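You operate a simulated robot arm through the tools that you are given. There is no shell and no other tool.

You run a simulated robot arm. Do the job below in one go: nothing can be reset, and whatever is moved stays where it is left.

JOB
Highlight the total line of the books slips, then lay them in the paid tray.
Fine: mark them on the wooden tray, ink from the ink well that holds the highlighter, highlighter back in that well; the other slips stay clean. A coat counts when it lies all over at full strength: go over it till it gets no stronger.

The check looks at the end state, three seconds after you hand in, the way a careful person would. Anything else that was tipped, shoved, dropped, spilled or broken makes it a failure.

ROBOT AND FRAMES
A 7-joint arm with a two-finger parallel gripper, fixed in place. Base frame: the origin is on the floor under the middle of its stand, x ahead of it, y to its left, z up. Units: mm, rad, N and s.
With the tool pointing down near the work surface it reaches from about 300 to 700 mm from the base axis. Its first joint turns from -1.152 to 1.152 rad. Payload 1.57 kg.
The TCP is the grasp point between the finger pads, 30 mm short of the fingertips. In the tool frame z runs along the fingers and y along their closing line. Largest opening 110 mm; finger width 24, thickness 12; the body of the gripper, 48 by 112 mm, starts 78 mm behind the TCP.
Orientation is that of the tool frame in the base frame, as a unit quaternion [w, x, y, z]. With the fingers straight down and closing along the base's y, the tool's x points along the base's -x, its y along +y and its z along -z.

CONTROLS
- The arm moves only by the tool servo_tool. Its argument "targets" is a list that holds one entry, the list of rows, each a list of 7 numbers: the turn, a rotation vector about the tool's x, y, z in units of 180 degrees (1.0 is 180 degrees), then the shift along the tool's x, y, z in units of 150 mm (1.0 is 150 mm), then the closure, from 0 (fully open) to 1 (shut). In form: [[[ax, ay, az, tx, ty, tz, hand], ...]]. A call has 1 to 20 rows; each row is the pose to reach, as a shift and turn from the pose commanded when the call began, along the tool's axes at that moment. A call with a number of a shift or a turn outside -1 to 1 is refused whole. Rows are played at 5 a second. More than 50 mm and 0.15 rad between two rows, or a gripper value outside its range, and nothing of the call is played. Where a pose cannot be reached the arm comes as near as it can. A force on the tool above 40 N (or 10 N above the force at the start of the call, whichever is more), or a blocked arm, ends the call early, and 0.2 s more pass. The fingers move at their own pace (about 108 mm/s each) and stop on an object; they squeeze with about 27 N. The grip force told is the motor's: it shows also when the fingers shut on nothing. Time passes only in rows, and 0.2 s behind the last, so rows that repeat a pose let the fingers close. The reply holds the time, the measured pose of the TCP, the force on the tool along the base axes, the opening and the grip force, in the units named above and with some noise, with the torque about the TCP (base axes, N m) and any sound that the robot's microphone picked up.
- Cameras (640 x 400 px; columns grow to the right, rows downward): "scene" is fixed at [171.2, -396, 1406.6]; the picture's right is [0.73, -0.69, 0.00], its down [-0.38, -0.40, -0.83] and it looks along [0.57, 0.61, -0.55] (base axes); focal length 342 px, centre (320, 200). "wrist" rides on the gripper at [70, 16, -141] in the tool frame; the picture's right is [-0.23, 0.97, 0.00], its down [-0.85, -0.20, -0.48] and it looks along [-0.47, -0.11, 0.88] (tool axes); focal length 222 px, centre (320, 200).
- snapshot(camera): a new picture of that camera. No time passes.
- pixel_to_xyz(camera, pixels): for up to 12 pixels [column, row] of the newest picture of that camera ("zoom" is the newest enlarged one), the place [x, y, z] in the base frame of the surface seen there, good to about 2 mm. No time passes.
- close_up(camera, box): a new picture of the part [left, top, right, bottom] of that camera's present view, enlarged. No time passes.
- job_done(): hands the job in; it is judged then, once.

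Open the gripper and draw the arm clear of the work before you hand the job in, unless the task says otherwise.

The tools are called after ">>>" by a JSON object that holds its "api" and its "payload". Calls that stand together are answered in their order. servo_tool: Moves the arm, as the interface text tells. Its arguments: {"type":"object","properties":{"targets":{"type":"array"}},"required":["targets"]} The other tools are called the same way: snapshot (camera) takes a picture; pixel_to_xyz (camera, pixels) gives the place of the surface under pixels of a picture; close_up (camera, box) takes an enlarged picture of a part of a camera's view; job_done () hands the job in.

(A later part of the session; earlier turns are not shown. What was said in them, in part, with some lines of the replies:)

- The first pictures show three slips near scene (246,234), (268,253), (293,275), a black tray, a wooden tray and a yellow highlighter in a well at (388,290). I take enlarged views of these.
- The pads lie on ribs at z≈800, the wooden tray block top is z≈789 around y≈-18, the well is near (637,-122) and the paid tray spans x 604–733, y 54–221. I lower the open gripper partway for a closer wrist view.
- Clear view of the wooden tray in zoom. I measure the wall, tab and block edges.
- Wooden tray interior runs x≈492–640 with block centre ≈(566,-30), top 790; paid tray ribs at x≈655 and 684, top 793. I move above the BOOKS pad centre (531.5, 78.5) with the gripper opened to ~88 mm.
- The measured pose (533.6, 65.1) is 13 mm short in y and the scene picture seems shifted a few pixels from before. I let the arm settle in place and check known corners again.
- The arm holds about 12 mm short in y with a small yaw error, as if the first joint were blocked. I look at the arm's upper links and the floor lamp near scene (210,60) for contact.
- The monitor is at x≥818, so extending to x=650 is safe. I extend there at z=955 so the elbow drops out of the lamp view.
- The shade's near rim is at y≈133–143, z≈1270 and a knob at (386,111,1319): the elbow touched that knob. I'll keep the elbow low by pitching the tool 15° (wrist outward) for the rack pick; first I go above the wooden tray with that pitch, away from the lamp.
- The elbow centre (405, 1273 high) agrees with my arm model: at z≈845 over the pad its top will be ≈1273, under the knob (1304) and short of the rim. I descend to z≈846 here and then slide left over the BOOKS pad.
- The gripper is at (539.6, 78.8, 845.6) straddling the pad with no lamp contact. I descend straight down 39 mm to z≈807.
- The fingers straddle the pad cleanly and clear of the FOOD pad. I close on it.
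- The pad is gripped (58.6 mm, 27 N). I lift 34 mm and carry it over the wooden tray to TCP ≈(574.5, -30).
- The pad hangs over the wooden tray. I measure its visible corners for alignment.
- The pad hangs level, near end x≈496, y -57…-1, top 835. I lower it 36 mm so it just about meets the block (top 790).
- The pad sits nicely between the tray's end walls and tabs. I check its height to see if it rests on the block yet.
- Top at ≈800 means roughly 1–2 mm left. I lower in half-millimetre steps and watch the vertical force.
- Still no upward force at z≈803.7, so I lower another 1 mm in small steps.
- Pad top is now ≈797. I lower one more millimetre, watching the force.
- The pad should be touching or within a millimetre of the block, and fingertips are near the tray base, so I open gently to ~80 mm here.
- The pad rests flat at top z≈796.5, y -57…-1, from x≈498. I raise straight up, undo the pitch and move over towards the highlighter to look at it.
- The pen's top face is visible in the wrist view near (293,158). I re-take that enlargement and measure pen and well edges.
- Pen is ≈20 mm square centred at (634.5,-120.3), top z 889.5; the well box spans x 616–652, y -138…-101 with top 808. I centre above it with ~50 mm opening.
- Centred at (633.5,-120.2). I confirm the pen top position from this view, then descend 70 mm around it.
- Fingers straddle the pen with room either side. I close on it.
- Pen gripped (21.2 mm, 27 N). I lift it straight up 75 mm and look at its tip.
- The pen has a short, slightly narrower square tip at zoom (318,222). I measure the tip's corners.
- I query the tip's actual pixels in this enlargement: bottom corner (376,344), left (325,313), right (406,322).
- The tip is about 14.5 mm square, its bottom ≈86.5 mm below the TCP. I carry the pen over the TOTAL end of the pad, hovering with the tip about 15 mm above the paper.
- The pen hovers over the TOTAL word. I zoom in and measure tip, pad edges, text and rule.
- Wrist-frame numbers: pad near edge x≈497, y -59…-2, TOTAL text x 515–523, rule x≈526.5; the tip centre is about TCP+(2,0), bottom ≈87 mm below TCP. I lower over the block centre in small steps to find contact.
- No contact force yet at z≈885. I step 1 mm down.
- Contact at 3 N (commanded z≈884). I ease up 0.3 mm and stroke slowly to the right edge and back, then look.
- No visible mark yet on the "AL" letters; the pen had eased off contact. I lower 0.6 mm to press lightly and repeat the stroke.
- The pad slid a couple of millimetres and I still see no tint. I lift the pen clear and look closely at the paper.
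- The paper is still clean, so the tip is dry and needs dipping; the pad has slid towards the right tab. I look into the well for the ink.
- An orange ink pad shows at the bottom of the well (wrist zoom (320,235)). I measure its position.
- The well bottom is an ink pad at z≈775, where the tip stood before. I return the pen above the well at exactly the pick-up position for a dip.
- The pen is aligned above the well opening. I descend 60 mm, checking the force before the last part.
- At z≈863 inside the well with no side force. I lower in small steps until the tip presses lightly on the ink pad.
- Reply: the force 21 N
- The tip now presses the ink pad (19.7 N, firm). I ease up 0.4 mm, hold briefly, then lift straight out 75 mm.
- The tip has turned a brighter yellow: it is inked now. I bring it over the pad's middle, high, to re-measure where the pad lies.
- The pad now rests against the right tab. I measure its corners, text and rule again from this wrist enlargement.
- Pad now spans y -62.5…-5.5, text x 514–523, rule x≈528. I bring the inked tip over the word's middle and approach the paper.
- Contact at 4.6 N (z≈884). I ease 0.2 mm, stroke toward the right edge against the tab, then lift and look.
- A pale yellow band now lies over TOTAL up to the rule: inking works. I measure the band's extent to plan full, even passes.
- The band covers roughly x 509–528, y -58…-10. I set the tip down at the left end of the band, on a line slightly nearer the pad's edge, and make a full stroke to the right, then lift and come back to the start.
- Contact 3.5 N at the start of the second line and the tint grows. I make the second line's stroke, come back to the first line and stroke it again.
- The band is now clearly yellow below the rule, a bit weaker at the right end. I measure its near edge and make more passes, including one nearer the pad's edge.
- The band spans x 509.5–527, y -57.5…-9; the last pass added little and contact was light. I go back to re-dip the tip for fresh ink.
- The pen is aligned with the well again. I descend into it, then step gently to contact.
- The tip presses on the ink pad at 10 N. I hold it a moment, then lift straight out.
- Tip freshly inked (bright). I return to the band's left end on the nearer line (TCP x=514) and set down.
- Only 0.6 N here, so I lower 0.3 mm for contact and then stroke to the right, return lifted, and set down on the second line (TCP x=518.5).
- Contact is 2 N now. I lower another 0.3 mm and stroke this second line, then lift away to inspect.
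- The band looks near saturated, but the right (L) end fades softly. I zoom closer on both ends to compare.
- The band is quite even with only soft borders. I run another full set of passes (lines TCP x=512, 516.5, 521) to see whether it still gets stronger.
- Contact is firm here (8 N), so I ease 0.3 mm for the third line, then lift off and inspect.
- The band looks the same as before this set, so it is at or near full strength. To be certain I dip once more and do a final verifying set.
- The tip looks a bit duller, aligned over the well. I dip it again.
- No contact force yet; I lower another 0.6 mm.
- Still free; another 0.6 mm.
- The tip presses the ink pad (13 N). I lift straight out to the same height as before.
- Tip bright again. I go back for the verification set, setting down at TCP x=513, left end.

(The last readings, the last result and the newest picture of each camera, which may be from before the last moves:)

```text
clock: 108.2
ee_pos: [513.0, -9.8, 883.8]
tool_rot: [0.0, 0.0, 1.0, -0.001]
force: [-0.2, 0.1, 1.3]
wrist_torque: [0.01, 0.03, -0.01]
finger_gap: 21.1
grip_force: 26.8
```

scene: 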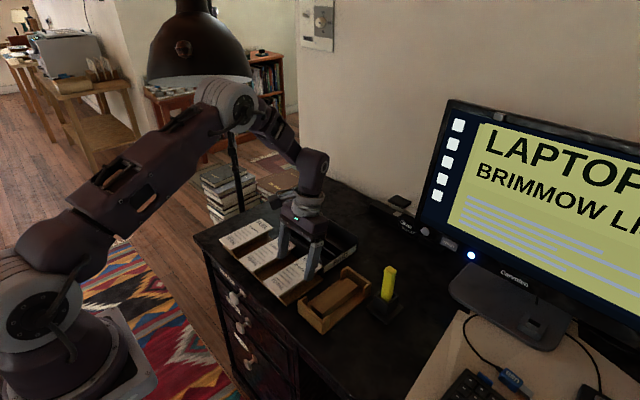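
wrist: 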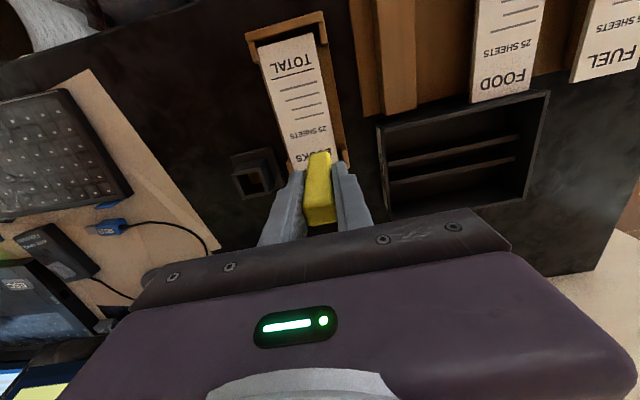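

Light contact (1.3 N). I lower 0.3 mm and do the first stroke, then the second and third lines with the lifted returns.

>>> {"api": "servo_tool", "payload": {"targets": [[[0, 0, 0, 0, 0, 0.002, 1], [0, 0, 0, 0, -0.03, 0.002, 1], [0, 0, 0, 0, -0.06, 0.002, 1], [0, 0, 0, 0, -0.09, 0.002, 1], [0, 0, 0, 0, -0.12, 0.002, 1], [0, 0, 0, 0, -0.15, 0.002, 1], [0, 0, 0, 0, -0.18, 0.002, 1], [0, 0, 0, 0, -0.21, 0.002, 1], [0, 0, 0, 0, -0.24, 0.002, 1], [0, 0, 0, 0, -0.27, 0.002, 1], [0, 0, 0, 0, -0.295, 0.002, 1], [0, 0, 0, 0, -0.295, -0.04, 1], [0, 0, 0, -0.015, -0.14, -0.04, 1], [0, 0, 0, -0.027, 0, -0.04, 1], [0, 0, 0, -0.027, 0, -0.01, 1], [0, 0, 0, -0.027, 0, 0.002, 1], [0, 0, 0, -0.027, 0, 0.002, 1]]]}}

>>> {"api": "servo_tool", "payload": {"targets": [[[0, 0, 0, 0, -0.03, 0, 1], [0, 0, 0, 0, -0.06, 0, 1], [0, 0, 0, 0, -0.09, 0, 1], [0, 0, 0, 0, -0.12, 0, 1], [0, 0, 0, 0, -0.15, 0, 1], [0, 0, 0, 0, -0.18, 0, 1], [0, 0, 0, 0, -0.21, 0, 1], [0, 0, 0, 0, -0.24, 0, 1], [0, 0, 0, 0, -0.27, 0, 1], [0, 0, 0, 0, -0.295, 0, 1], [0, 0, 0, 0, -0.295, -0.04, 1], [0, 0, 0, -0.015, -0.14, -0.04, 1], [0, 0, 0, -0.027, 0, -0.04, 1], [0, 0, 0, -0.027, 0, -0.01, 1], [0, 0, 0, -0.027, 0, 0, 1], [0, 0, 0, -0.027, 0, 0, 1]]]}}

>>> {"api": "servo_tool", "payload": {"targets": [[[0, 0, 0, 0, -0.03, 0, 1], [0, 0, 0, 0, -0.06, 0, 1], [0, 0, 0, 0, -0.09, 0, 1], [0, 0, 0, 0, -0.12, 0, 1], [0, 0, 0, 0, -0.15, 0, 1], [0, 0, 0, 0, -0.18, 0, 1], [0, 0, 0, 0, -0.21, 0, 1], [0, 0, 0, 0, -0.24, 0, 1], [0, 0, 0, 0, -0.27, 0, 1], [0, 0, 0, 0, -0.295, 0, 1], [0, 0, 0, 0, -0.295, -0.05, 1], [0, 0, 0, -0.1, -0.295, -0.15, 1], [0, 0, 0, -0.3, -0.295, -0.3, 1], [0, 0, 0, -0.3, -0.295, -0.3, 1]]]}}

>>> {"api": "close_up", "payload": {"camera": "wrist", "box": [270, 70, 370, 130]}}

>>> {"api": "close_up", "payload": {"camera": "scene", "box": [310, 290, 345, 318]}}

>>> {"api": "close_up", "payload": {"camera": "scene", "box": [315, 275, 375, 320]}}

```text
clock: 111.8
ee_pos: [517.1, -12.7, 882.7]
tool_rot: [0.001, 0.001, 1.0, 0.0]
force: [-0.6, 0.2, 21.5]
wrist_torque: [0.0, -0.05, 0.04]
finger_gap: 20.8
grip_force: 27.5
```

```text
clock: 115.2
ee_pos: [522.7, -12.0, 883.9]
tool_rot: [0.0, -0.001, 1.0, 0.0]
force: [0.0, -0.4, -0.4]
wrist_torque: [0.0, -0.04, 0.02]
finger_gap: 21.3
grip_force: 27.2
```

```text
clock: 118.2
ee_pos: [567.6, -57.2, 927.9]
tool_rot: [0.0, 0.002, 1.0, 0.0]
force: [-0.2, -0.1, -1.2]
wrist_torque: [0.0, 0.01, 0.0]
finger_gap: 21.0
grip_force: 27.1
```

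```text
6.40 times, centred on (320, 100) of wrist
```

zoom: 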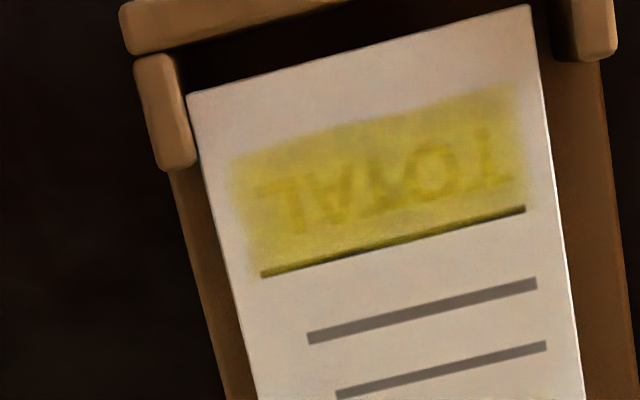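

```text
14.29 times, centred on (328, 304) of scene
```

zoom: 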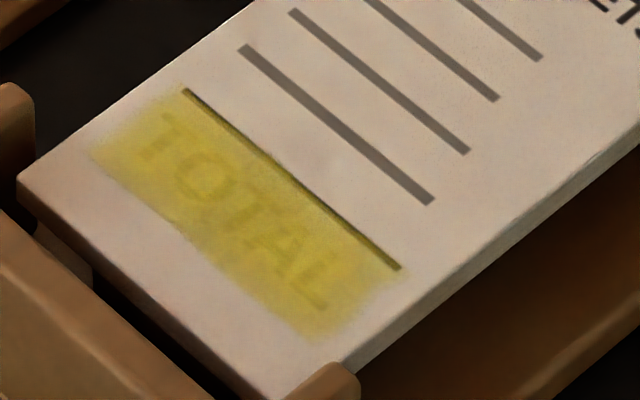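

```text
8.89 times, centred on (345, 298) of scene
```

zoom: 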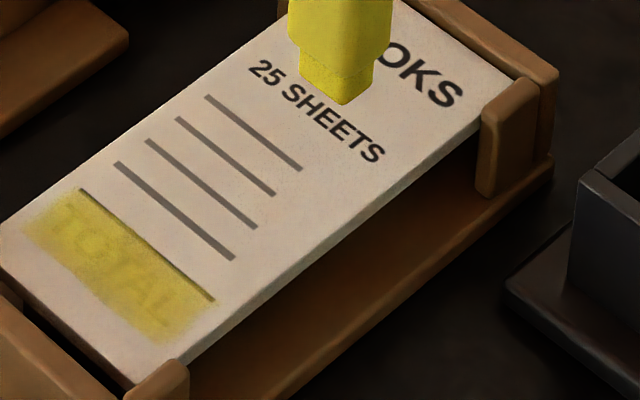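

The coat has not changed after a fresh dip and a full set, so it is at full strength and even. Now I return the highlighter to its well.

>>> {"api": "servo_tool", "payload": {"targets": [[[0, 0, 0, -0.11, -0.11, -0.06, 1], [0, 0, 0, -0.23, -0.22, -0.06, 1], [0, 0, 0, -0.35, -0.33, -0.06, 1], [0, 0, 0, -0.456, -0.4337, -0.06, 1], [0, 0, 0, -0.456, -0.4337, -0.06, 1], [0, 0, 0, -0.456, -0.4337, -0.06, 1]]]}}

>>> {"api": "close_up", "payload": {"camera": "scene", "box": [350, 240, 420, 325]}}

>>> {"api": "close_up", "payload": {"camera": "wrist", "box": [240, 90, 400, 220]}}

```text
clock: 119.6
ee_pos: [635.4, -120.3, 938.4]
tool_rot: [-0.001, 0.0, 1.0, 0.0]
force: [-0.2, 0.4, 0.2]
wrist_torque: [0.0, -0.02, 0.0]
finger_gap: 21.1
grip_force: 27.4
```

```text
4.71 times, centred on (385, 282) of scene
```

zoom: 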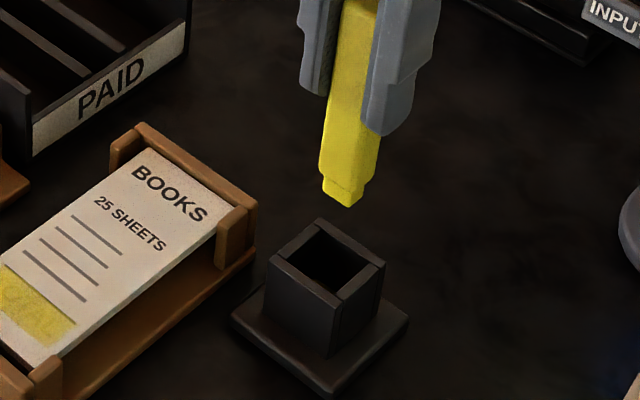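

```text
3.08 times, centred on (320, 155) of wrist
```

zoom: 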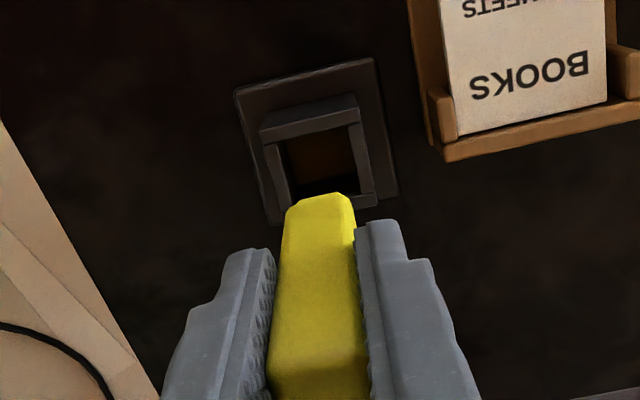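

Aligned over the well. I lower the pen into it down to about 861, then in small steps to contact.

>>> {"api": "servo_tool", "payload": {"targets": [[[0, 0, 0, 0, 0, 0.1, 1], [0, 0, 0, 0, 0, 0.2, 1], [0, 0, 0, 0, 0, 0.3, 1], [0, 0, 0, 0, 0, 0.4, 1], [0, 0, 0, 0, 0, 0.46, 1], [0, 0, 0, 0, 0, 0.49, 1], [0, 0, 0, 0, 0, 0.502, 1], [0, 0, 0, 0, 0, 0.502, 1]]]}}

>>> {"api": "servo_tool", "payload": {"targets": [[[0, 0, 0, 0, 0, 0.003, 1], [0, 0, 0, 0, 0, 0.003, 1]]]}}

```text
clock: 121.4
ee_pos: [635.9, -121.5, 863.3]
tool_rot: [0.001, 0.0, 1.0, 0.0]
force: [-0.6, 0.6, 0.5]
wrist_torque: [0.02, -0.02, 0.0]
finger_gap: 21.2
grip_force: 27.2
```

```text
clock: 122.0
ee_pos: [633.8, -121.4, 861.3]
tool_rot: [0.0, 0.001, 1.0, 0.0]
force: [-0.8, -0.3, 0.4]
wrist_torque: [0.01, 0.0, -0.01]
finger_gap: 21.0
grip_force: 27.0
```

No contact yet at ~861.2; I lower in further 0.5 mm steps.

>>> {"api": "servo_tool", "payload": {"targets": [[[0, 0, 0, 0, 0, 0.003, 1], [0, 0, 0, 0, 0, 0.003, 1]]]}}

>>> {"api": "servo_tool", "payload": {"targets": [[[0, 0, 0, 0, 0, 0.003, 1], [0, 0, 0, 0, 0, 0.003, 1]]]}}

```text
clock: 122.6
ee_pos: [634.5, -121.9, 861.3]
tool_rot: [0.0, 0.0, 1.0, 0.0]
force: [0.3, -0.3, 0.3]
wrist_torque: [0.02, 0.02, -0.01]
finger_gap: 21.1
grip_force: 26.6
```

```text
clock: 123.2
ee_pos: [634.8, -121.5, 861.9]
tool_rot: [0.0, 0.001, 1.0, 0.0]
force: [-1.1, 0.2, 0.7]
wrist_torque: [0.03, 0.01, 0.03]
finger_gap: 21.0
grip_force: 27.0
```

Still nearly free (0.7 N) at ~860.3; one more small step.

>>> {"api": "servo_tool", "payload": {"targets": [[[0, 0, 0, 0, 0, 0.003, 1], [0, 0, 0, 0, 0, 0.003, 1]]]}}

```text
clock: 123.8
ee_pos: [634.8, -122.7, 860.5]
tool_rot: [0.0, 0.0, 1.0, -0.001]
force: [-1.2, 2.1, 8.6]
wrist_torque: [0.16, 0.08, 0.01]
finger_gap: 21.2
grip_force: 26.6
```

Contact at 8.6 N. I ease 0.3 mm and open the fingers in steps to release the pen standing in its well.

>>> {"api": "servo_tool", "payload": {"targets": [[[0, 0, 0, 0, 0, -0.002, 1], [0, 0, 0, 0, 0, -0.002, 0.78], [0, 0, 0, 0, 0, -0.002, 0.7], [0, 0, 0, 0, 0, -0.002, 0.6], [0, 0, 0, 0, 0, -0.002, 0.545], [0, 0, 0, 0, 0, -0.002, 0.545]]]}}

>>> {"api": "close_up", "payload": {"camera": "scene", "box": [350, 240, 420, 325]}}

>>> {"api": "close_up", "payload": {"camera": "wrist", "box": [200, 80, 440, 260]}}

```text
clock: 125.2
ee_pos: [634.4, -121.3, 860.1]
tool_rot: [0.0, -0.001, 1.0, 0.0]
force: [-0.3, -0.2, -0.3]
wrist_torque: [0.01, -0.04, 0.01]
finger_gap: 49.9
grip_force: 0.1
```

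```text
4.71 times, centred on (385, 282) of scene
```

zoom: 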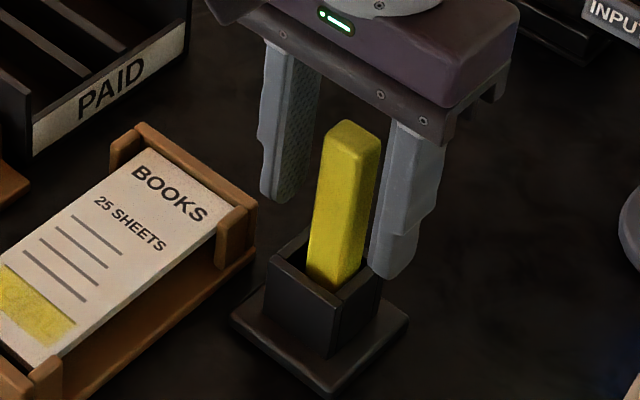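

```text
2.22 times, centred on (320, 170) of wrist
```

zoom: 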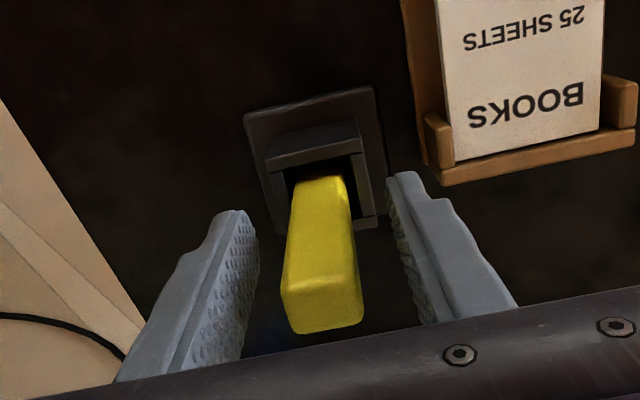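

The pen stands upright in its well. I raise the open gripper straight up clear of it and check.

>>> {"api": "servo_tool", "payload": {"targets": [[[0, 0, 0, 0, 0, -0.1, 0.545], [0, 0, 0, 0, 0, -0.25, 0.545], [0, 0, 0, 0, 0, -0.4, 0.545], [0, 0, 0, 0, 0, -0.5, 0.545], [0, 0, 0, 0, 0, -0.5, 0.545]]]}}

>>> {"api": "close_up", "payload": {"camera": "scene", "box": [290, 230, 430, 325]}}

>>> {"api": "snapshot", "payload": {"camera": "wrist"}}

```text
clock: 126.4
ee_pos: [637.6, -118.9, 935.7]
tool_rot: [0.0, 0.001, 1.0, 0.0]
force: [-0.2, 0.4, 0.1]
wrist_torque: [0.0, -0.02, -0.02]
finger_gap: 50.1
grip_force: 0.1
```

```text
4.21 times, centred on (360, 278) of scene
```

zoom: 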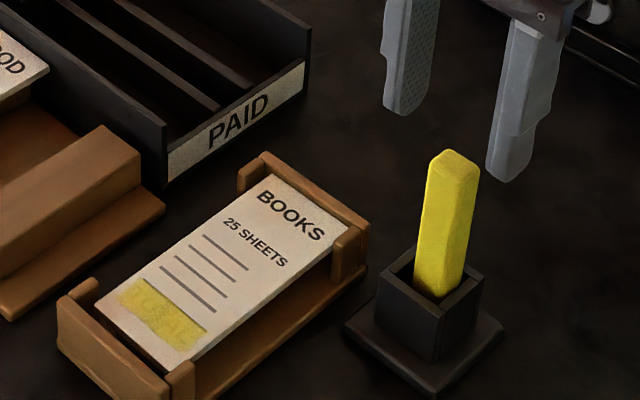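

```text
taken
```

wrist: 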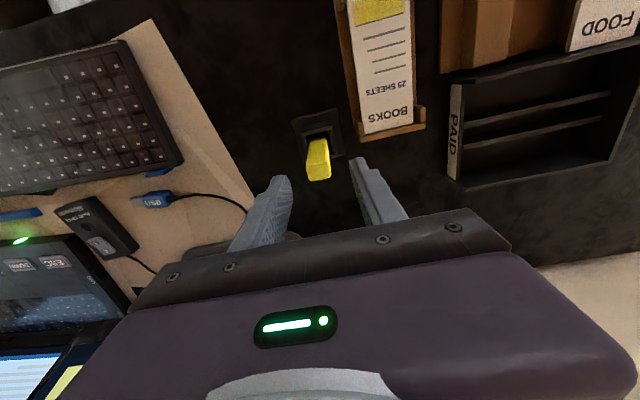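

The pen is safely in the well and the band is clean-edged. I move above the pad's centre (565.5,-34) with the fingers opened to 80 mm.

>>> {"api": "servo_tool", "payload": {"targets": [[[0, 0, 0, 0.12, 0.14, 0, 0.545], [0, 0, 0, 0.24, 0.29, 0, 0.4], [0, 0, 0, 0.36, 0.44, 0, 0.27], [0, 0, 0, 0.46, 0.5753, 0.1, 0.27], [0, 0, 0, 0.46, 0.5753, 0.25, 0.27], [0, 0, 0, 0.46, 0.5753, 0.368, 0.27], [0, 0, 0, 0.46, 0.5753, 0.368, 0.27], [0, 0, 0, 0.46, 0.5753, 0.368, 0.27]]]}}

>>> {"api": "snapshot", "payload": {"camera": "wrist"}}

>>> {"api": "close_up", "payload": {"camera": "wrist", "box": [200, 40, 440, 240]}}

>>> {"api": "pixel_to_xyz", "payload": {"camera": "zoom", "pixels": [[320, 200], [300, 150], [340, 260]]}}

```text
clock: 128.2
ee_pos: [565.7, -34.3, 881.4]
tool_rot: [0.0, 0.0, 1.0, 0.0]
force: [-0.4, -0.9, 0.2]
wrist_torque: [-0.02, 0.01, 0.02]
finger_gap: 80.4
grip_force: 0.1
```

```text
taken
```

wrist: 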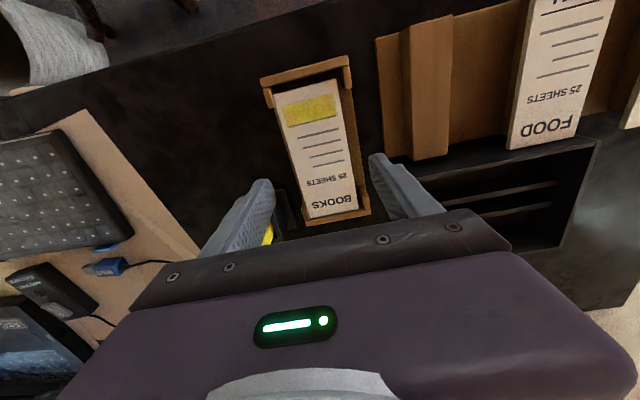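

```text
2.00 times, centred on (320, 140) of wrist
```

zoom: 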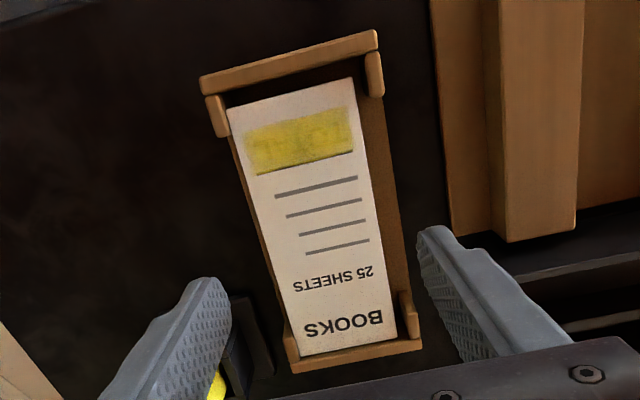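

```text
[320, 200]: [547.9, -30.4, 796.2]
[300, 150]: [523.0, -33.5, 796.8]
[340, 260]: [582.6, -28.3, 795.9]
```

The whole pad is in view. I measure its corners to confirm centre and skew before gripping.

>>> {"api": "pixel_to_xyz", "payload": {"camera": "zoom", "pixels": [[230, 110], [350, 82], [394, 336], [304, 353], [266, 240], [374, 220], [278, 270], [382, 262], [418, 345], [290, 365]]}}

```text
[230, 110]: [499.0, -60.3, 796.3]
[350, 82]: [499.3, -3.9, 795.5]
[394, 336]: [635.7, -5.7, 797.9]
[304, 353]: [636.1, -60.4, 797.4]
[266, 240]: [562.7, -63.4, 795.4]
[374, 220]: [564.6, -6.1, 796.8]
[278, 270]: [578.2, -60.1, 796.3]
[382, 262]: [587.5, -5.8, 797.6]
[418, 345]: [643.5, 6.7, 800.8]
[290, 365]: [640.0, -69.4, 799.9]
```

Pad centre ≈(567,-33), square to the axes. I descend to z≈804 around it.

>>> {"api": "servo_tool", "payload": {"targets": [[[0, 0, 0, 0, 0.003, 0.15, 0.27], [0, 0, 0, 0, 0.003, 0.3, 0.27], [0, 0, 0, 0, 0.003, 0.42, 0.27], [0, 0, 0, 0, 0.003, 0.48, 0.27], [0, 0, 0, 0, 0.003, 0.5067, 0.27], [0, 0, 0, 0, 0.003, 0.5067, 0.27]]]}}

>>> {"api": "close_up", "payload": {"camera": "scene", "box": [290, 230, 410, 325]}}

```text
clock: 129.6
ee_pos: [567.2, -34.7, 805.2]
tool_rot: [0.0, 0.0, 1.0, 0.0]
force: [0.8, 0.9, 0.3]
wrist_torque: [-0.01, 0.0, -0.01]
finger_gap: 80.2
grip_force: 0.0
```

```text
4.21 times, centred on (350, 278) of scene
```

zoom: 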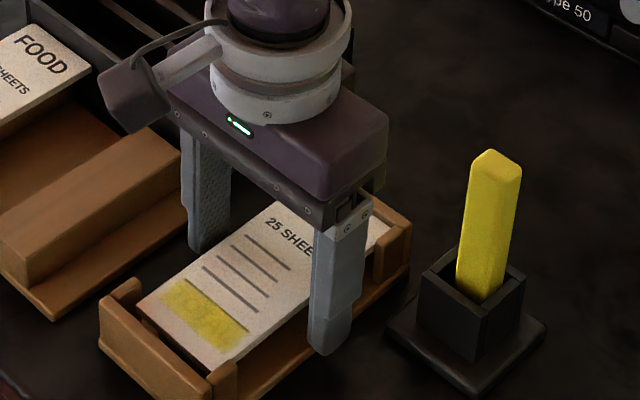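

In position at z≈804 with no contact. I close on the pad's long sides and lift it 62 mm.

>>> {"api": "servo_tool", "payload": {"targets": [[[0, 0, 0, 0, 0, 0, 0.4], [0, 0, 0, 0, 0, 0, 0.48], [0, 0, 0, 0, 0, 0, 1], [0, 0, 0, 0, 0, 0, 1], [0, 0, 0, 0, 0, 0, 1]]]}}

>>> {"api": "servo_tool", "payload": {"targets": [[[0, 0, 0, 0, 0, -0.05, 1], [0, 0, 0, 0, 0, -0.12, 1], [0, 0, 0, 0, 0, -0.2, 1], [0, 0, 0, 0, 0, -0.3, 1], [0, 0, 0, 0, 0, -0.413, 1], [0, 0, 0, 0, 0, -0.413, 1]]]}}

>>> {"api": "close_up", "payload": {"camera": "scene", "box": [290, 210, 430, 325]}}

```text
clock: 130.8
ee_pos: [566.9, -34.9, 806.2]
tool_rot: [0.0, -0.001, 1.0, 0.0]
force: [0.6, 3.8, 2.4]
wrist_torque: [0.01, -0.01, 0.03]
finger_gap: 58.4
grip_force: 27.2
```

```text
clock: 132.2
ee_pos: [567.1, -34.9, 865.8]
tool_rot: [0.0, 0.0, 1.0, 0.0]
force: [0.4, -0.3, -0.2]
wrist_torque: [-0.05, -0.01, -0.01]
finger_gap: 58.5
grip_force: 27.3
```

```text
3.48 times, centred on (360, 268) of scene
```

zoom: 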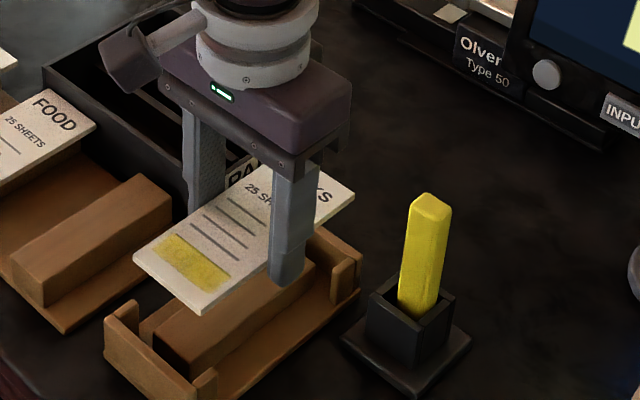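

The pad is held at z≈866. I move to (600,20,875), clear of pen and lamp, and turn the gripper 90° so the pad's length will lie along the paid tray.

>>> {"api": "servo_tool", "payload": {"targets": [[[0, 0, 0, -0.08, 0.12, -0.03, 1], [0, 0, 0, -0.16, 0.24, -0.06, 1], [0, 0, 0, -0.23, 0.357, -0.06, 1], [0, 0, -0.0417, -0.23, 0.357, -0.06, 1], [0, 0, -0.0833, -0.23, 0.357, -0.06, 1], [0, 0, -0.125, -0.23, 0.357, -0.06, 1], [0, 0, -0.1667, -0.23, 0.357, -0.06, 1], [0, 0, -0.2083, -0.23, 0.357, -0.06, 1], [0, 0, -0.25, -0.23, 0.357, -0.06, 1], [0, 0, -0.2917, -0.23, 0.357, -0.06, 1], [0, 0, -0.3333, -0.23, 0.357, -0.06, 1], [0, 0, -0.375, -0.23, 0.357, -0.06, 1], [0, 0, -0.4167, -0.23, 0.357, -0.06, 1], [0, 0, -0.4583, -0.23, 0.357, -0.06, 1], [0, 0, -0.5, -0.23, 0.357, -0.06, 1], [0, 0, -0.5, -0.23, 0.357, -0.06, 1]]]}}

>>> {"api": "snapshot", "payload": {"camera": "scene"}}

>>> {"api": "snapshot", "payload": {"camera": "wrist"}}

```text
clock: 135.6
ee_pos: [599.5, 18.6, 875.0]
tool_rot: [0.0, 0.708, -0.706, 0.0]
force: [0.5, 0.4, -0.5]
wrist_torque: [-0.02, -0.01, 0.0]
finger_gap: 58.7
grip_force: 27.1
```

```text
taken
```

scene: 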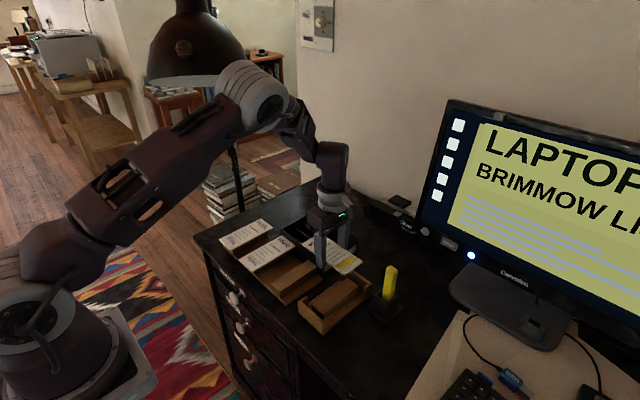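

```text
taken
```

wrist: 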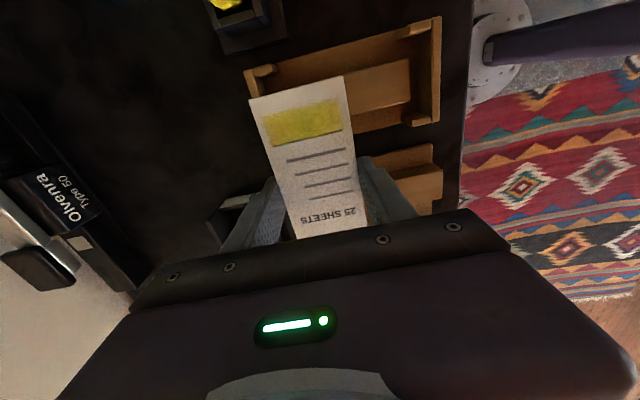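

Turned exactly 90° (tool x now along -y); the pad with its yellow band is secure. I extend outward first and then swing left over the paid tray centre (669.5,137) at z≈875, keeping the elbow low.

>>> {"api": "servo_tool", "payload": {"targets": [[[0, 0, 0, -0.055, -0.133, 0, 1], [0, 0, 0, -0.11, -0.267, 0, 1], [0, 0, 0, -0.167, -0.4, 0, 1], [0, 0, 0, -0.32, -0.42, 0, 1], [0, 0, 0, -0.47, -0.435, 0, 1], [0, 0, 0, -0.63, -0.45, 0, 1], [0, 0, 0, -0.78, -0.4633, 0, 1], [0, 0, 0, -0.78, -0.4633, 0, 1], [0, 0, 0, -0.78, -0.4633, 0, 1]]]}}

>>> {"api": "snapshot", "payload": {"camera": "scene"}}

>>> {"api": "snapshot", "payload": {"camera": "wrist"}}

>>> {"api": "close_up", "payload": {"camera": "scene", "box": [250, 170, 390, 280]}}

```text
clock: 137.6
ee_pos: [668.9, 135.4, 874.6]
tool_rot: [0.0, -0.707, 0.707, 0.001]
force: [-0.3, 0.7, -0.4]
wrist_torque: [0.01, 0.01, 0.04]
finger_gap: 58.4
grip_force: 26.6
```

```text
taken
```

scene: 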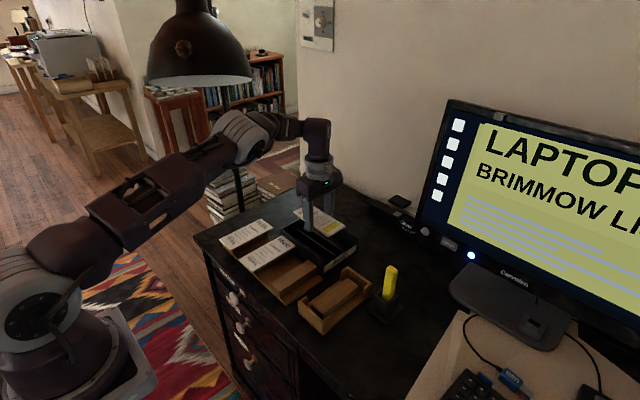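

```text
taken
```

wrist: 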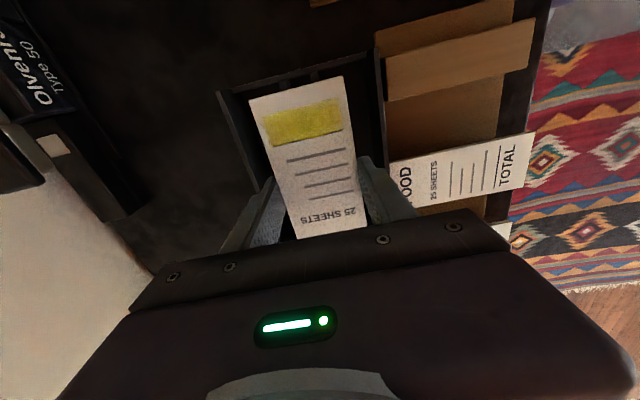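

```text
3.64 times, centred on (320, 225) of scene
```

zoom: 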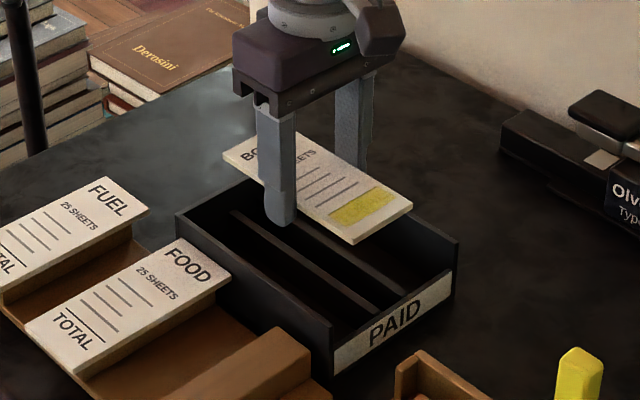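

The pad hangs above the paid tray with no lamp contact. I measure the pad's visible corners and the tray's walls for the final alignment.

>>> {"api": "pixel_to_xyz", "payload": {"camera": "wrist", "pixels": [[252, 104], [341, 80], [296, 92], [355, 200], [340, 150], [220, 95], [375, 55], [230, 110], [380, 90], [300, 75], [365, 130], [290, 80]]}}

>>> {"api": "pixel_to_xyz", "payload": {"camera": "zoom", "pixels": [[412, 203], [355, 243], [222, 155], [262, 130], [176, 212], [230, 183], [458, 240], [332, 322], [300, 270], [370, 260], [340, 300], [420, 280]]}}

```text
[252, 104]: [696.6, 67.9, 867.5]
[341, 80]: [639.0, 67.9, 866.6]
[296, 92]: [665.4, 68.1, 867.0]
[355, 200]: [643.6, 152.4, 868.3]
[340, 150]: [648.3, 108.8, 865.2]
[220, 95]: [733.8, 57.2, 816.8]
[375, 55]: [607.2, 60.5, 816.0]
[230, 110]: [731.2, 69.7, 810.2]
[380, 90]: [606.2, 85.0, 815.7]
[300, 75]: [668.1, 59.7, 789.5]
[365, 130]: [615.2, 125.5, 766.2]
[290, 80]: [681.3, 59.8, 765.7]
```

```text
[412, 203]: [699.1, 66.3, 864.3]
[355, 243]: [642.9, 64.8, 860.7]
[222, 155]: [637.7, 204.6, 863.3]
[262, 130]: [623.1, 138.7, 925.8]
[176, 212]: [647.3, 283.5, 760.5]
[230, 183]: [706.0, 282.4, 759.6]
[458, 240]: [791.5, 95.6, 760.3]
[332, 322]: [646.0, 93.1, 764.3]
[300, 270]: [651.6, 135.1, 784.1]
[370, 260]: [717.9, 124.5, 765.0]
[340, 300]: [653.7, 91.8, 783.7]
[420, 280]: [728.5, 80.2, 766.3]
```

Pad is centred at x≈668, y≈136, top 867; the tray interior is about y 60–221, x 609–730. I shift +4 mm in y, +1 in x and lower 62 mm into the tray.

>>> {"api": "servo_tool", "payload": {"targets": [[[0, 0, 0, -0.0267, -0.0067, 0.05, 1], [0, 0, 0, -0.0267, -0.0067, 0.13, 1], [0, 0, 0, -0.0267, -0.0067, 0.21, 1], [0, 0, 0, -0.0267, -0.0067, 0.29, 1], [0, 0, 0, -0.0267, -0.0067, 0.36, 1], [0, 0, 0, -0.0267, -0.0067, 0.413, 1], [0, 0, 0, -0.0267, -0.0067, 0.413, 1]]]}}

>>> {"api": "close_up", "payload": {"camera": "scene", "box": [250, 170, 390, 280]}}

>>> {"api": "snapshot", "payload": {"camera": "wrist"}}

```text
clock: 139.2
ee_pos: [671.7, 140.3, 812.5]
tool_rot: [0.0, 0.707, -0.707, 0.001]
force: [0.6, -0.2, 0.7]
wrist_torque: [-0.02, 0.0, 0.0]
finger_gap: 58.6
grip_force: 27.0
```

```text
3.64 times, centred on (320, 225) of scene
```

zoom: 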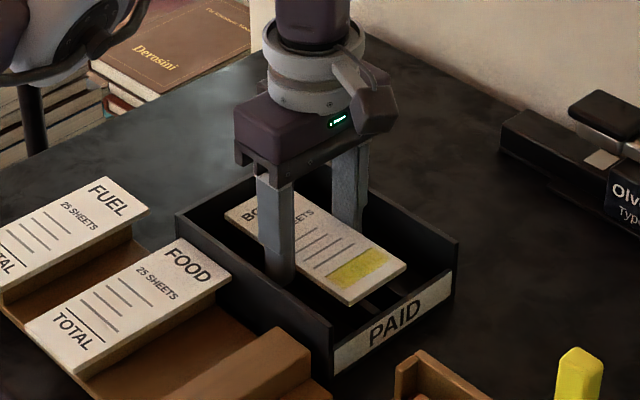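

```text
taken
```

wrist: 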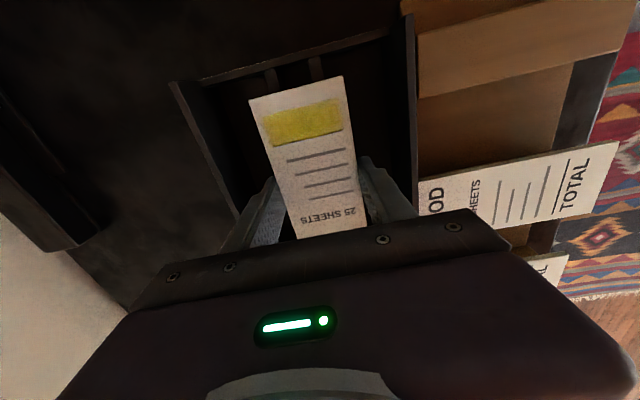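

The pad is inside the tray walls, a few mm above the ribs. I lower 4 mm, then small steps, watching force.

>>> {"api": "servo_tool", "payload": {"targets": [[[0, 0, 0, 0, 0, 0.01, 1], [0, 0, 0, 0, 0, 0.02, 1], [0, 0, 0, 0, 0, 0.0267, 1], [0, 0, 0, 0, 0, 0.0267, 1]]]}}

>>> {"api": "servo_tool", "payload": {"targets": [[[0, 0, 0, 0, 0, 0.004, 1], [0, 0, 0, 0, 0, 0.0067, 1], [0, 0, 0, 0, 0, 0.0067, 1]]]}}

```text
clock: 140.2
ee_pos: [672.2, 140.3, 810.4]
tool_rot: [0.0, -0.707, 0.707, 0.001]
force: [0.0, 0.8, -1.1]
wrist_torque: [-0.01, 0.03, -0.01]
finger_gap: 58.8
grip_force: 27.4
```

```text
clock: 141.0
ee_pos: [671.3, 139.6, 808.9]
tool_rot: [0.0, -0.706, 0.708, 0.0]
force: [0.0, 0.2, 0.8]
wrist_torque: [-0.02, 0.01, 0.0]
finger_gap: 58.6
grip_force: 27.0
```

No contact yet at ~808. One more millimetre, then check the pad's height against the ribs.

>>> {"api": "servo_tool", "payload": {"targets": [[[0, 0, 0, 0, 0, 0.0033, 1], [0, 0, 0, 0, 0, 0.0067, 1], [0, 0, 0, 0, 0, 0.0067, 1]]]}}

>>> {"api": "snapshot", "payload": {"camera": "wrist"}}

>>> {"api": "pixel_to_xyz", "payload": {"camera": "wrist", "pixels": [[296, 95], [300, 150], [330, 160], [270, 72], [316, 68], [265, 80], [310, 125]]}}

>>> {"api": "close_up", "payload": {"camera": "scene", "box": [280, 190, 370, 265]}}

```text
clock: 141.8
ee_pos: [670.3, 139.9, 807.7]
tool_rot: [0.0, -0.707, 0.708, 0.0]
force: [0.8, -0.3, 0.0]
wrist_torque: [0.01, -0.02, 0.01]
finger_gap: 58.7
grip_force: 26.5
```

```text
taken
```

wrist: 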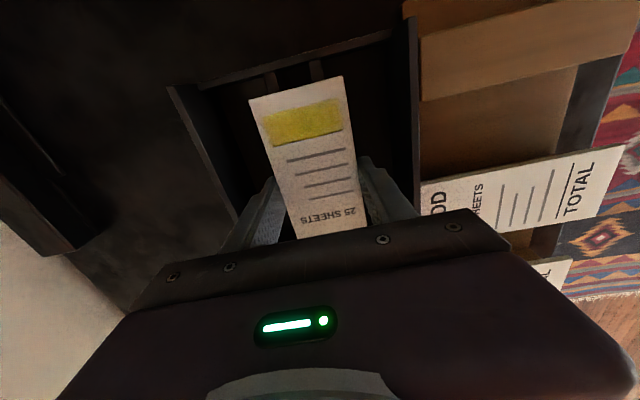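

```text
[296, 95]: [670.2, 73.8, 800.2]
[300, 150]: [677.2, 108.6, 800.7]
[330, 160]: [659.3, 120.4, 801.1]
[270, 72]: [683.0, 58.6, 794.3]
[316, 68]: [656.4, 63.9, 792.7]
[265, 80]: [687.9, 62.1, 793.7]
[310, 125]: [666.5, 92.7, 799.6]
```

```text
5.33 times, centred on (325, 228) of scene
```

zoom: 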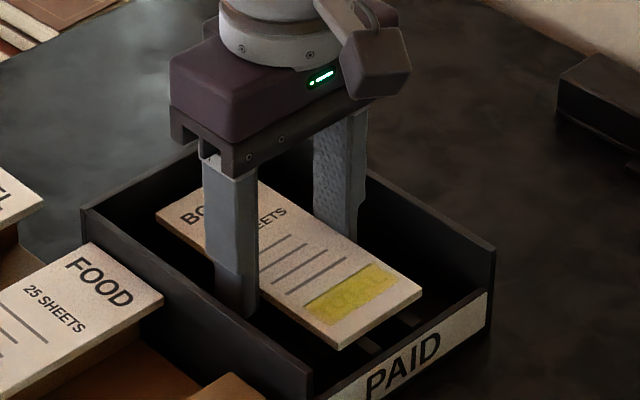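

Pad top is ≈800 and ribs ≈793, so contact is close. I lower in 0.5 mm steps.

>>> {"api": "servo_tool", "payload": {"targets": [[[0, 0, 0, 0, 0, 0.0033, 1], [0, 0, 0, 0, 0, 0.0033, 1], [0, 0, 0, 0, 0, 0.0033, 1]]]}}

>>> {"api": "servo_tool", "payload": {"targets": [[[0, 0, 0, 0, 0, 0.0033, 1], [0, 0, 0, 0, 0, 0.0033, 1], [0, 0, 0, 0, 0, 0.0033, 1]]]}}

```text
clock: 142.6
ee_pos: [671.5, 138.6, 807.8]
tool_rot: [-0.001, 0.707, -0.707, 0.0]
force: [0.4, -1.6, 5.9]
wrist_torque: [0.02, 0.1, 0.04]
finger_gap: 58.5
grip_force: 27.2
```

```text
clock: 143.4
ee_pos: [671.2, 139.2, 808.2]
tool_rot: [-0.001, 0.707, -0.707, 0.0]
force: [-1.9, -2.8, 15.7]
wrist_torque: [-0.12, 0.15, 0.0]
finger_gap: 58.8
grip_force: 27.1
```

The pad is down on the ribs (contact 6→16 N). I ease up 0.6 mm and open the fingers gently to ~72 mm, staying inside the tray walls.

>>> {"api": "servo_tool", "payload": {"targets": [[[0, 0, 0, 0, 0, -0.004, 1], [0, 0, 0, 0, 0, -0.004, 0.44], [0, 0, 0, 0, 0, -0.004, 0.4], [0, 0, 0, 0, 0, -0.004, 0.36], [0, 0, 0, 0, 0, -0.004, 0.345], [0, 0, 0, 0, 0, -0.004, 0.345]]]}}

>>> {"api": "snapshot", "payload": {"camera": "wrist"}}

>>> {"api": "close_up", "payload": {"camera": "scene", "box": [280, 190, 370, 265]}}

```text
clock: 144.8
ee_pos: [672.6, 139.8, 808.7]
tool_rot: [0.0, 0.707, -0.707, 0.0]
force: [-0.2, -0.6, -0.7]
wrist_torque: [0.02, 0.01, -0.01]
finger_gap: 71.9
grip_force: 0.0
```

```text
taken
```

wrist: 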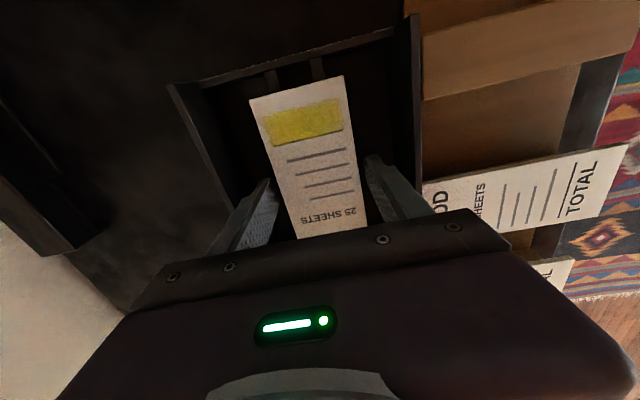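

```text
5.33 times, centred on (325, 228) of scene
```

zoom: 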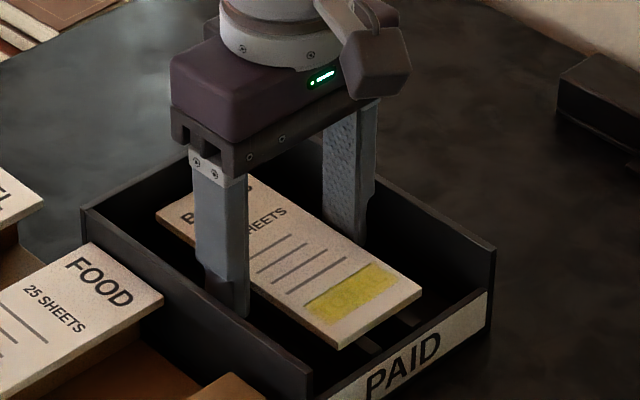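

The pad lies flat on the ribs between the tray walls, fingers clear of it. I rise straight up 70 mm.

>>> {"api": "servo_tool", "payload": {"targets": [[[0, 0, 0, 0, 0, -0.06, 0.345], [0, 0, 0, 0, 0, -0.15, 0.345], [0, 0, 0, 0, 0, -0.25, 0.345], [0, 0, 0, 0, 0, -0.36, 0.345], [0, 0, 0, 0, 0, -0.467, 0.345], [0, 0, 0, 0, 0, -0.467, 0.345]]]}}

>>> {"api": "close_up", "payload": {"camera": "scene", "box": [280, 190, 370, 265]}}

```text
clock: 146.2
ee_pos: [672.5, 139.5, 876.9]
tool_rot: [0.0, -0.707, 0.708, 0.0]
force: [0.1, -0.4, -0.5]
wrist_torque: [0.03, 0.02, 0.01]
finger_gap: 72.0
grip_force: 0.0
```

```text
5.33 times, centred on (325, 228) of scene
```

zoom: 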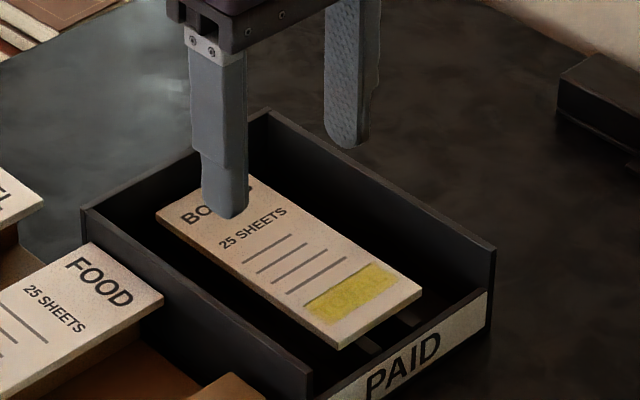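

The pad rests squarely in the paid tray. I withdraw rightwards at full extension first (away from the lamp), then back and up.

>>> {"api": "servo_tool", "payload": {"targets": [[[0, 0, 0, 0.16, 0, 0, 0.345], [0, 0, 0, 0.32, 0, 0, 0.345], [0, 0, 0, 0.48, 0.02, 0, 0.345], [0, 0, 0, 0.64, 0.05, 0, 0.345], [0, 0, 0, 0.8, 0.15, 0, 0.345], [0, 0, 0, 0.95, 0.3, -0.1, 0.345], [0, 0, 0, 1.0, 0.45, -0.25, 0.345], [0, 0, 0, 1.0, 0.6, -0.35, 0.2], [0, 0, 0, 1.0, 0.6, -0.35, 0]]]}}

>>> {"api": "snapshot", "payload": {"camera": "scene"}}

>>> {"api": "snapshot", "payload": {"camera": "wrist"}}

>>> {"api": "close_up", "payload": {"camera": "scene", "box": [190, 170, 430, 320]}}

```text
clock: 148.2
ee_pos: [581.0, -11.7, 929.6]
tool_rot: [0.001, -0.707, 0.708, 0.0]
force: [-0.6, -1.2, -0.2]
wrist_torque: [0.0, 0.0, -0.02]
finger_gap: 110.1
grip_force: 0.2
```

```text
taken
```

scene: 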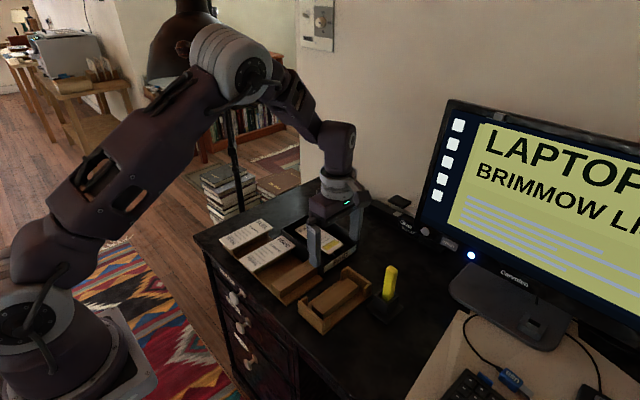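

```text
taken
```

wrist: 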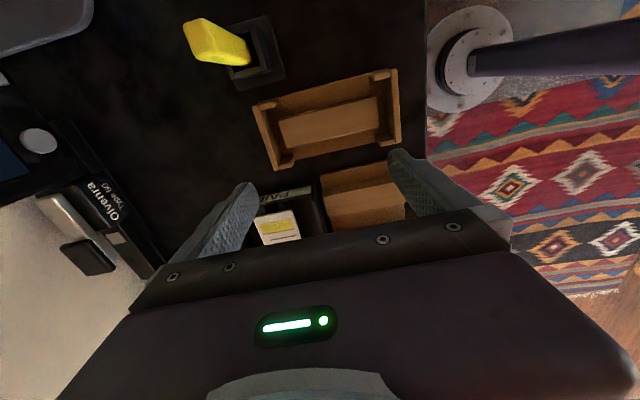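

```text
2.67 times, centred on (310, 245) of scene
```

zoom: 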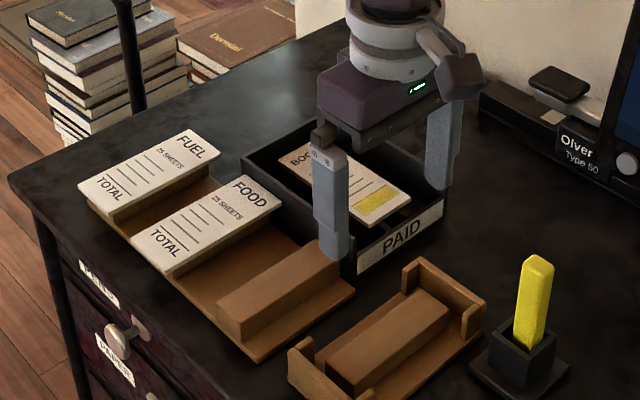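

Everything looks in place: FUEL and FOOD untouched, pen upright, BOOKS in the paid tray. I draw the arm back and up, clear of the work, away from the lamp.

>>> {"api": "servo_tool", "payload": {"targets": [[[0, 0, 0, 0.05, 0.15, -0.15, 0], [0, 0, 0, 0.1, 0.35, -0.3, 0], [0, 0, 0, 0.2, 0.55, -0.45, 0], [0, 0, 0, 0.28, 0.75, -0.53, 0], [0, 0, 0, 0.333, 0.867, -0.533, 0], [0, 0, 0, 0.333, 0.867, -0.533, 0], [0, 0, 0, 0.333, 0.867, -0.533, 0]]]}}

>>> {"api": "snapshot", "payload": {"camera": "scene"}}

>>> {"api": "close_up", "payload": {"camera": "scene", "box": [190, 170, 430, 320]}}

>>> {"api": "close_up", "payload": {"camera": "scene", "box": [270, 200, 370, 270]}}

>>> {"api": "snapshot", "payload": {"camera": "wrist"}}

```text
clock: 149.8
ee_pos: [451.2, -59.4, 1009.9]
tool_rot: [0.0, -0.707, 0.707, 0.0]
force: [0.0, 0.3, 0.0]
wrist_torque: [0.02, 0.01, -0.01]
finger_gap: 110.0
grip_force: 0.1
```

```text
taken
```

scene: 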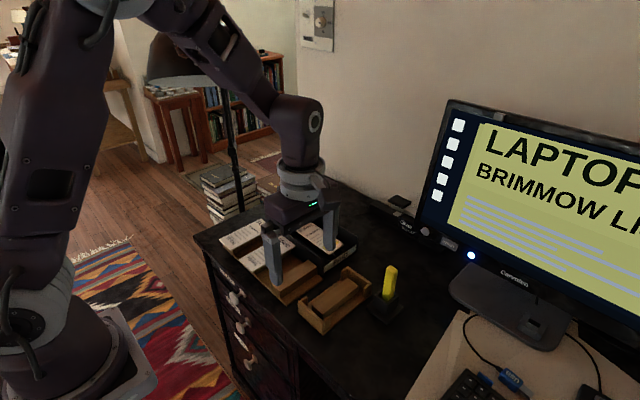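

```text
2.67 times, centred on (310, 245) of scene
```

zoom: 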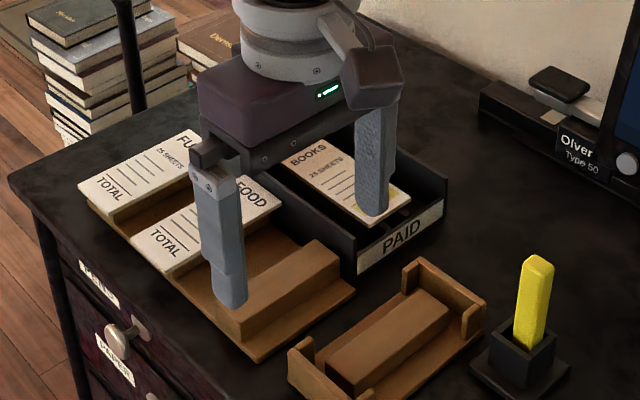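

```text
5.71 times, centred on (320, 235) of scene
```

zoom: 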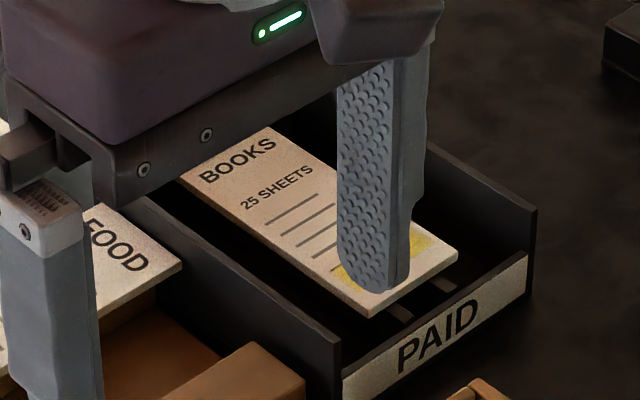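

```text
taken
```

wrist: 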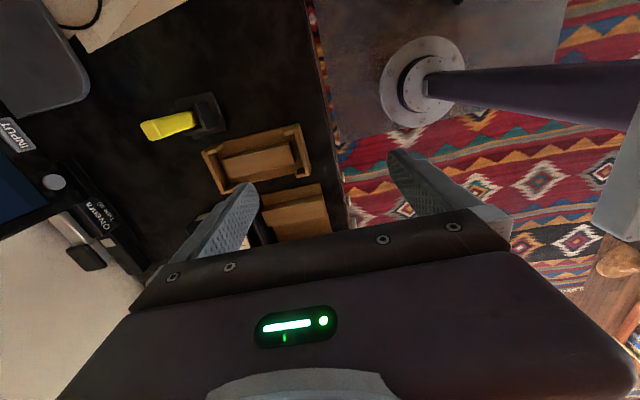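

The arm is clear. I shift a bit further right for an unobstructed final check of the pad, the other slips, pen and lamp.

>>> {"api": "servo_tool", "payload": {"targets": [[[0, 0, 0, 0.2, 0, 0, 0], [0, 0, 0, 0.4, 0, -0.1, 0], [0, 0, 0, 0.6, 0, -0.2, 0], [0, 0, 0, 0.6, 0, -0.2, 0]]]}}

>>> {"api": "close_up", "payload": {"camera": "scene", "box": [210, 190, 410, 315]}}

>>> {"api": "close_up", "payload": {"camera": "scene", "box": [290, 205, 350, 260]}}

>>> {"api": "close_up", "payload": {"camera": "scene", "box": [340, 255, 420, 330]}}

>>> {"api": "snapshot", "payload": {"camera": "scene"}}

```text
clock: 150.8
ee_pos: [449.2, -148.0, 1038.5]
tool_rot: [0.0, 0.707, -0.707, 0.0]
force: [0.6, 0.9, 0.2]
wrist_torque: [-0.01, 0.0, 0.01]
finger_gap: 109.8
grip_force: 0.0
```

```text
3.20 times, centred on (310, 252) of scene
```

zoom: 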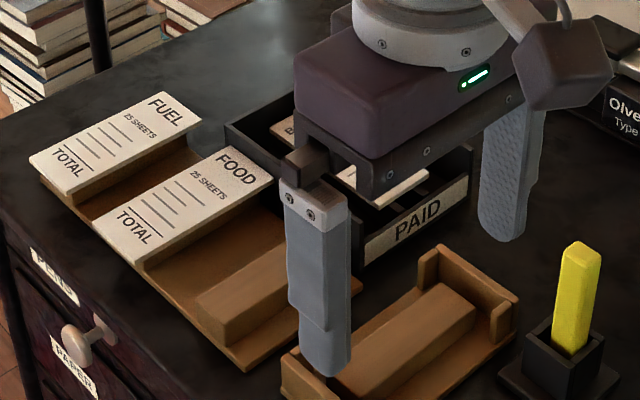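

```text
7.27 times, centred on (320, 232) of scene
```

zoom: 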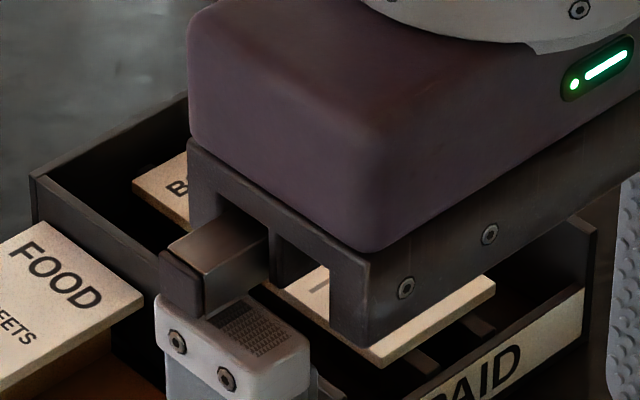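

```text
5.33 times, centred on (380, 292) of scene
```

zoom: 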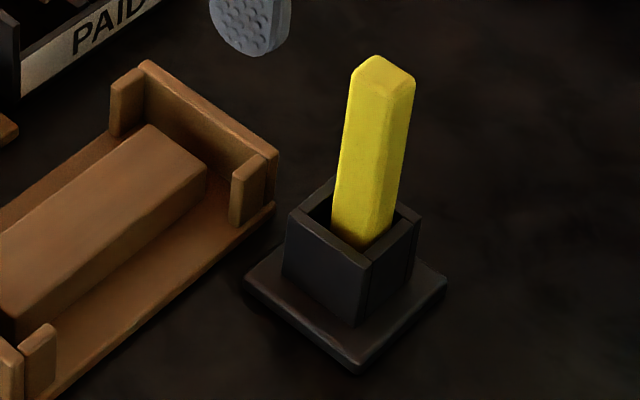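

```text
taken
```

scene: 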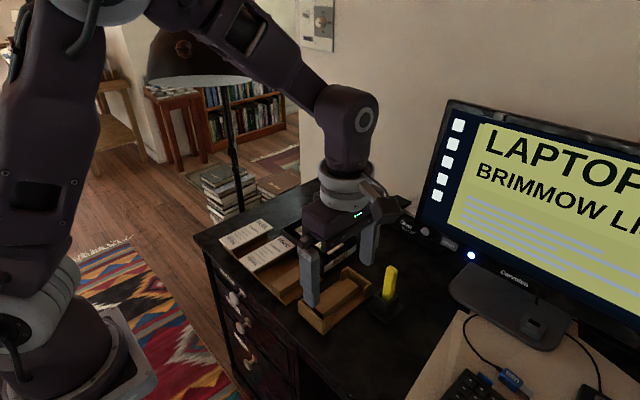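

Final check: the lamp is as at the start and the pen stands upright in its well. FUEL and FOOD are clean and unmoved. The BOOKS pad, with its evenly highlighted total line, lies in the paid tray. The gripper is open and clear, so I hand the job in.

>>> {"api": "job_done", "payload": {}}

```text
The job is handed in.
```

I highlighted the total line of the BOOKS slips on the wooden tray and laid the pad in the paid tray. The highlighter is back upright in its well.

- **Coat:** I dipped three times in the well that held the highlighter. The last full set of passes after a fresh dip made no visible difference, so I judged the band at full strength and even.
- **Other slips:** FUEL and FOOD are clean and where they were.
- **Lamp contact:** early on, the arm's elbow leaned against the floor lamp's knob for a few seconds. I backed off and kept clear of it after that. Later pictures show the lamp where it stood at the start.
- **Wooden tray:** it may have shifted by under a millimetre while I was marking. That is too small to be sure of in the pictures.

The gripper is open and drawn clear of the work.
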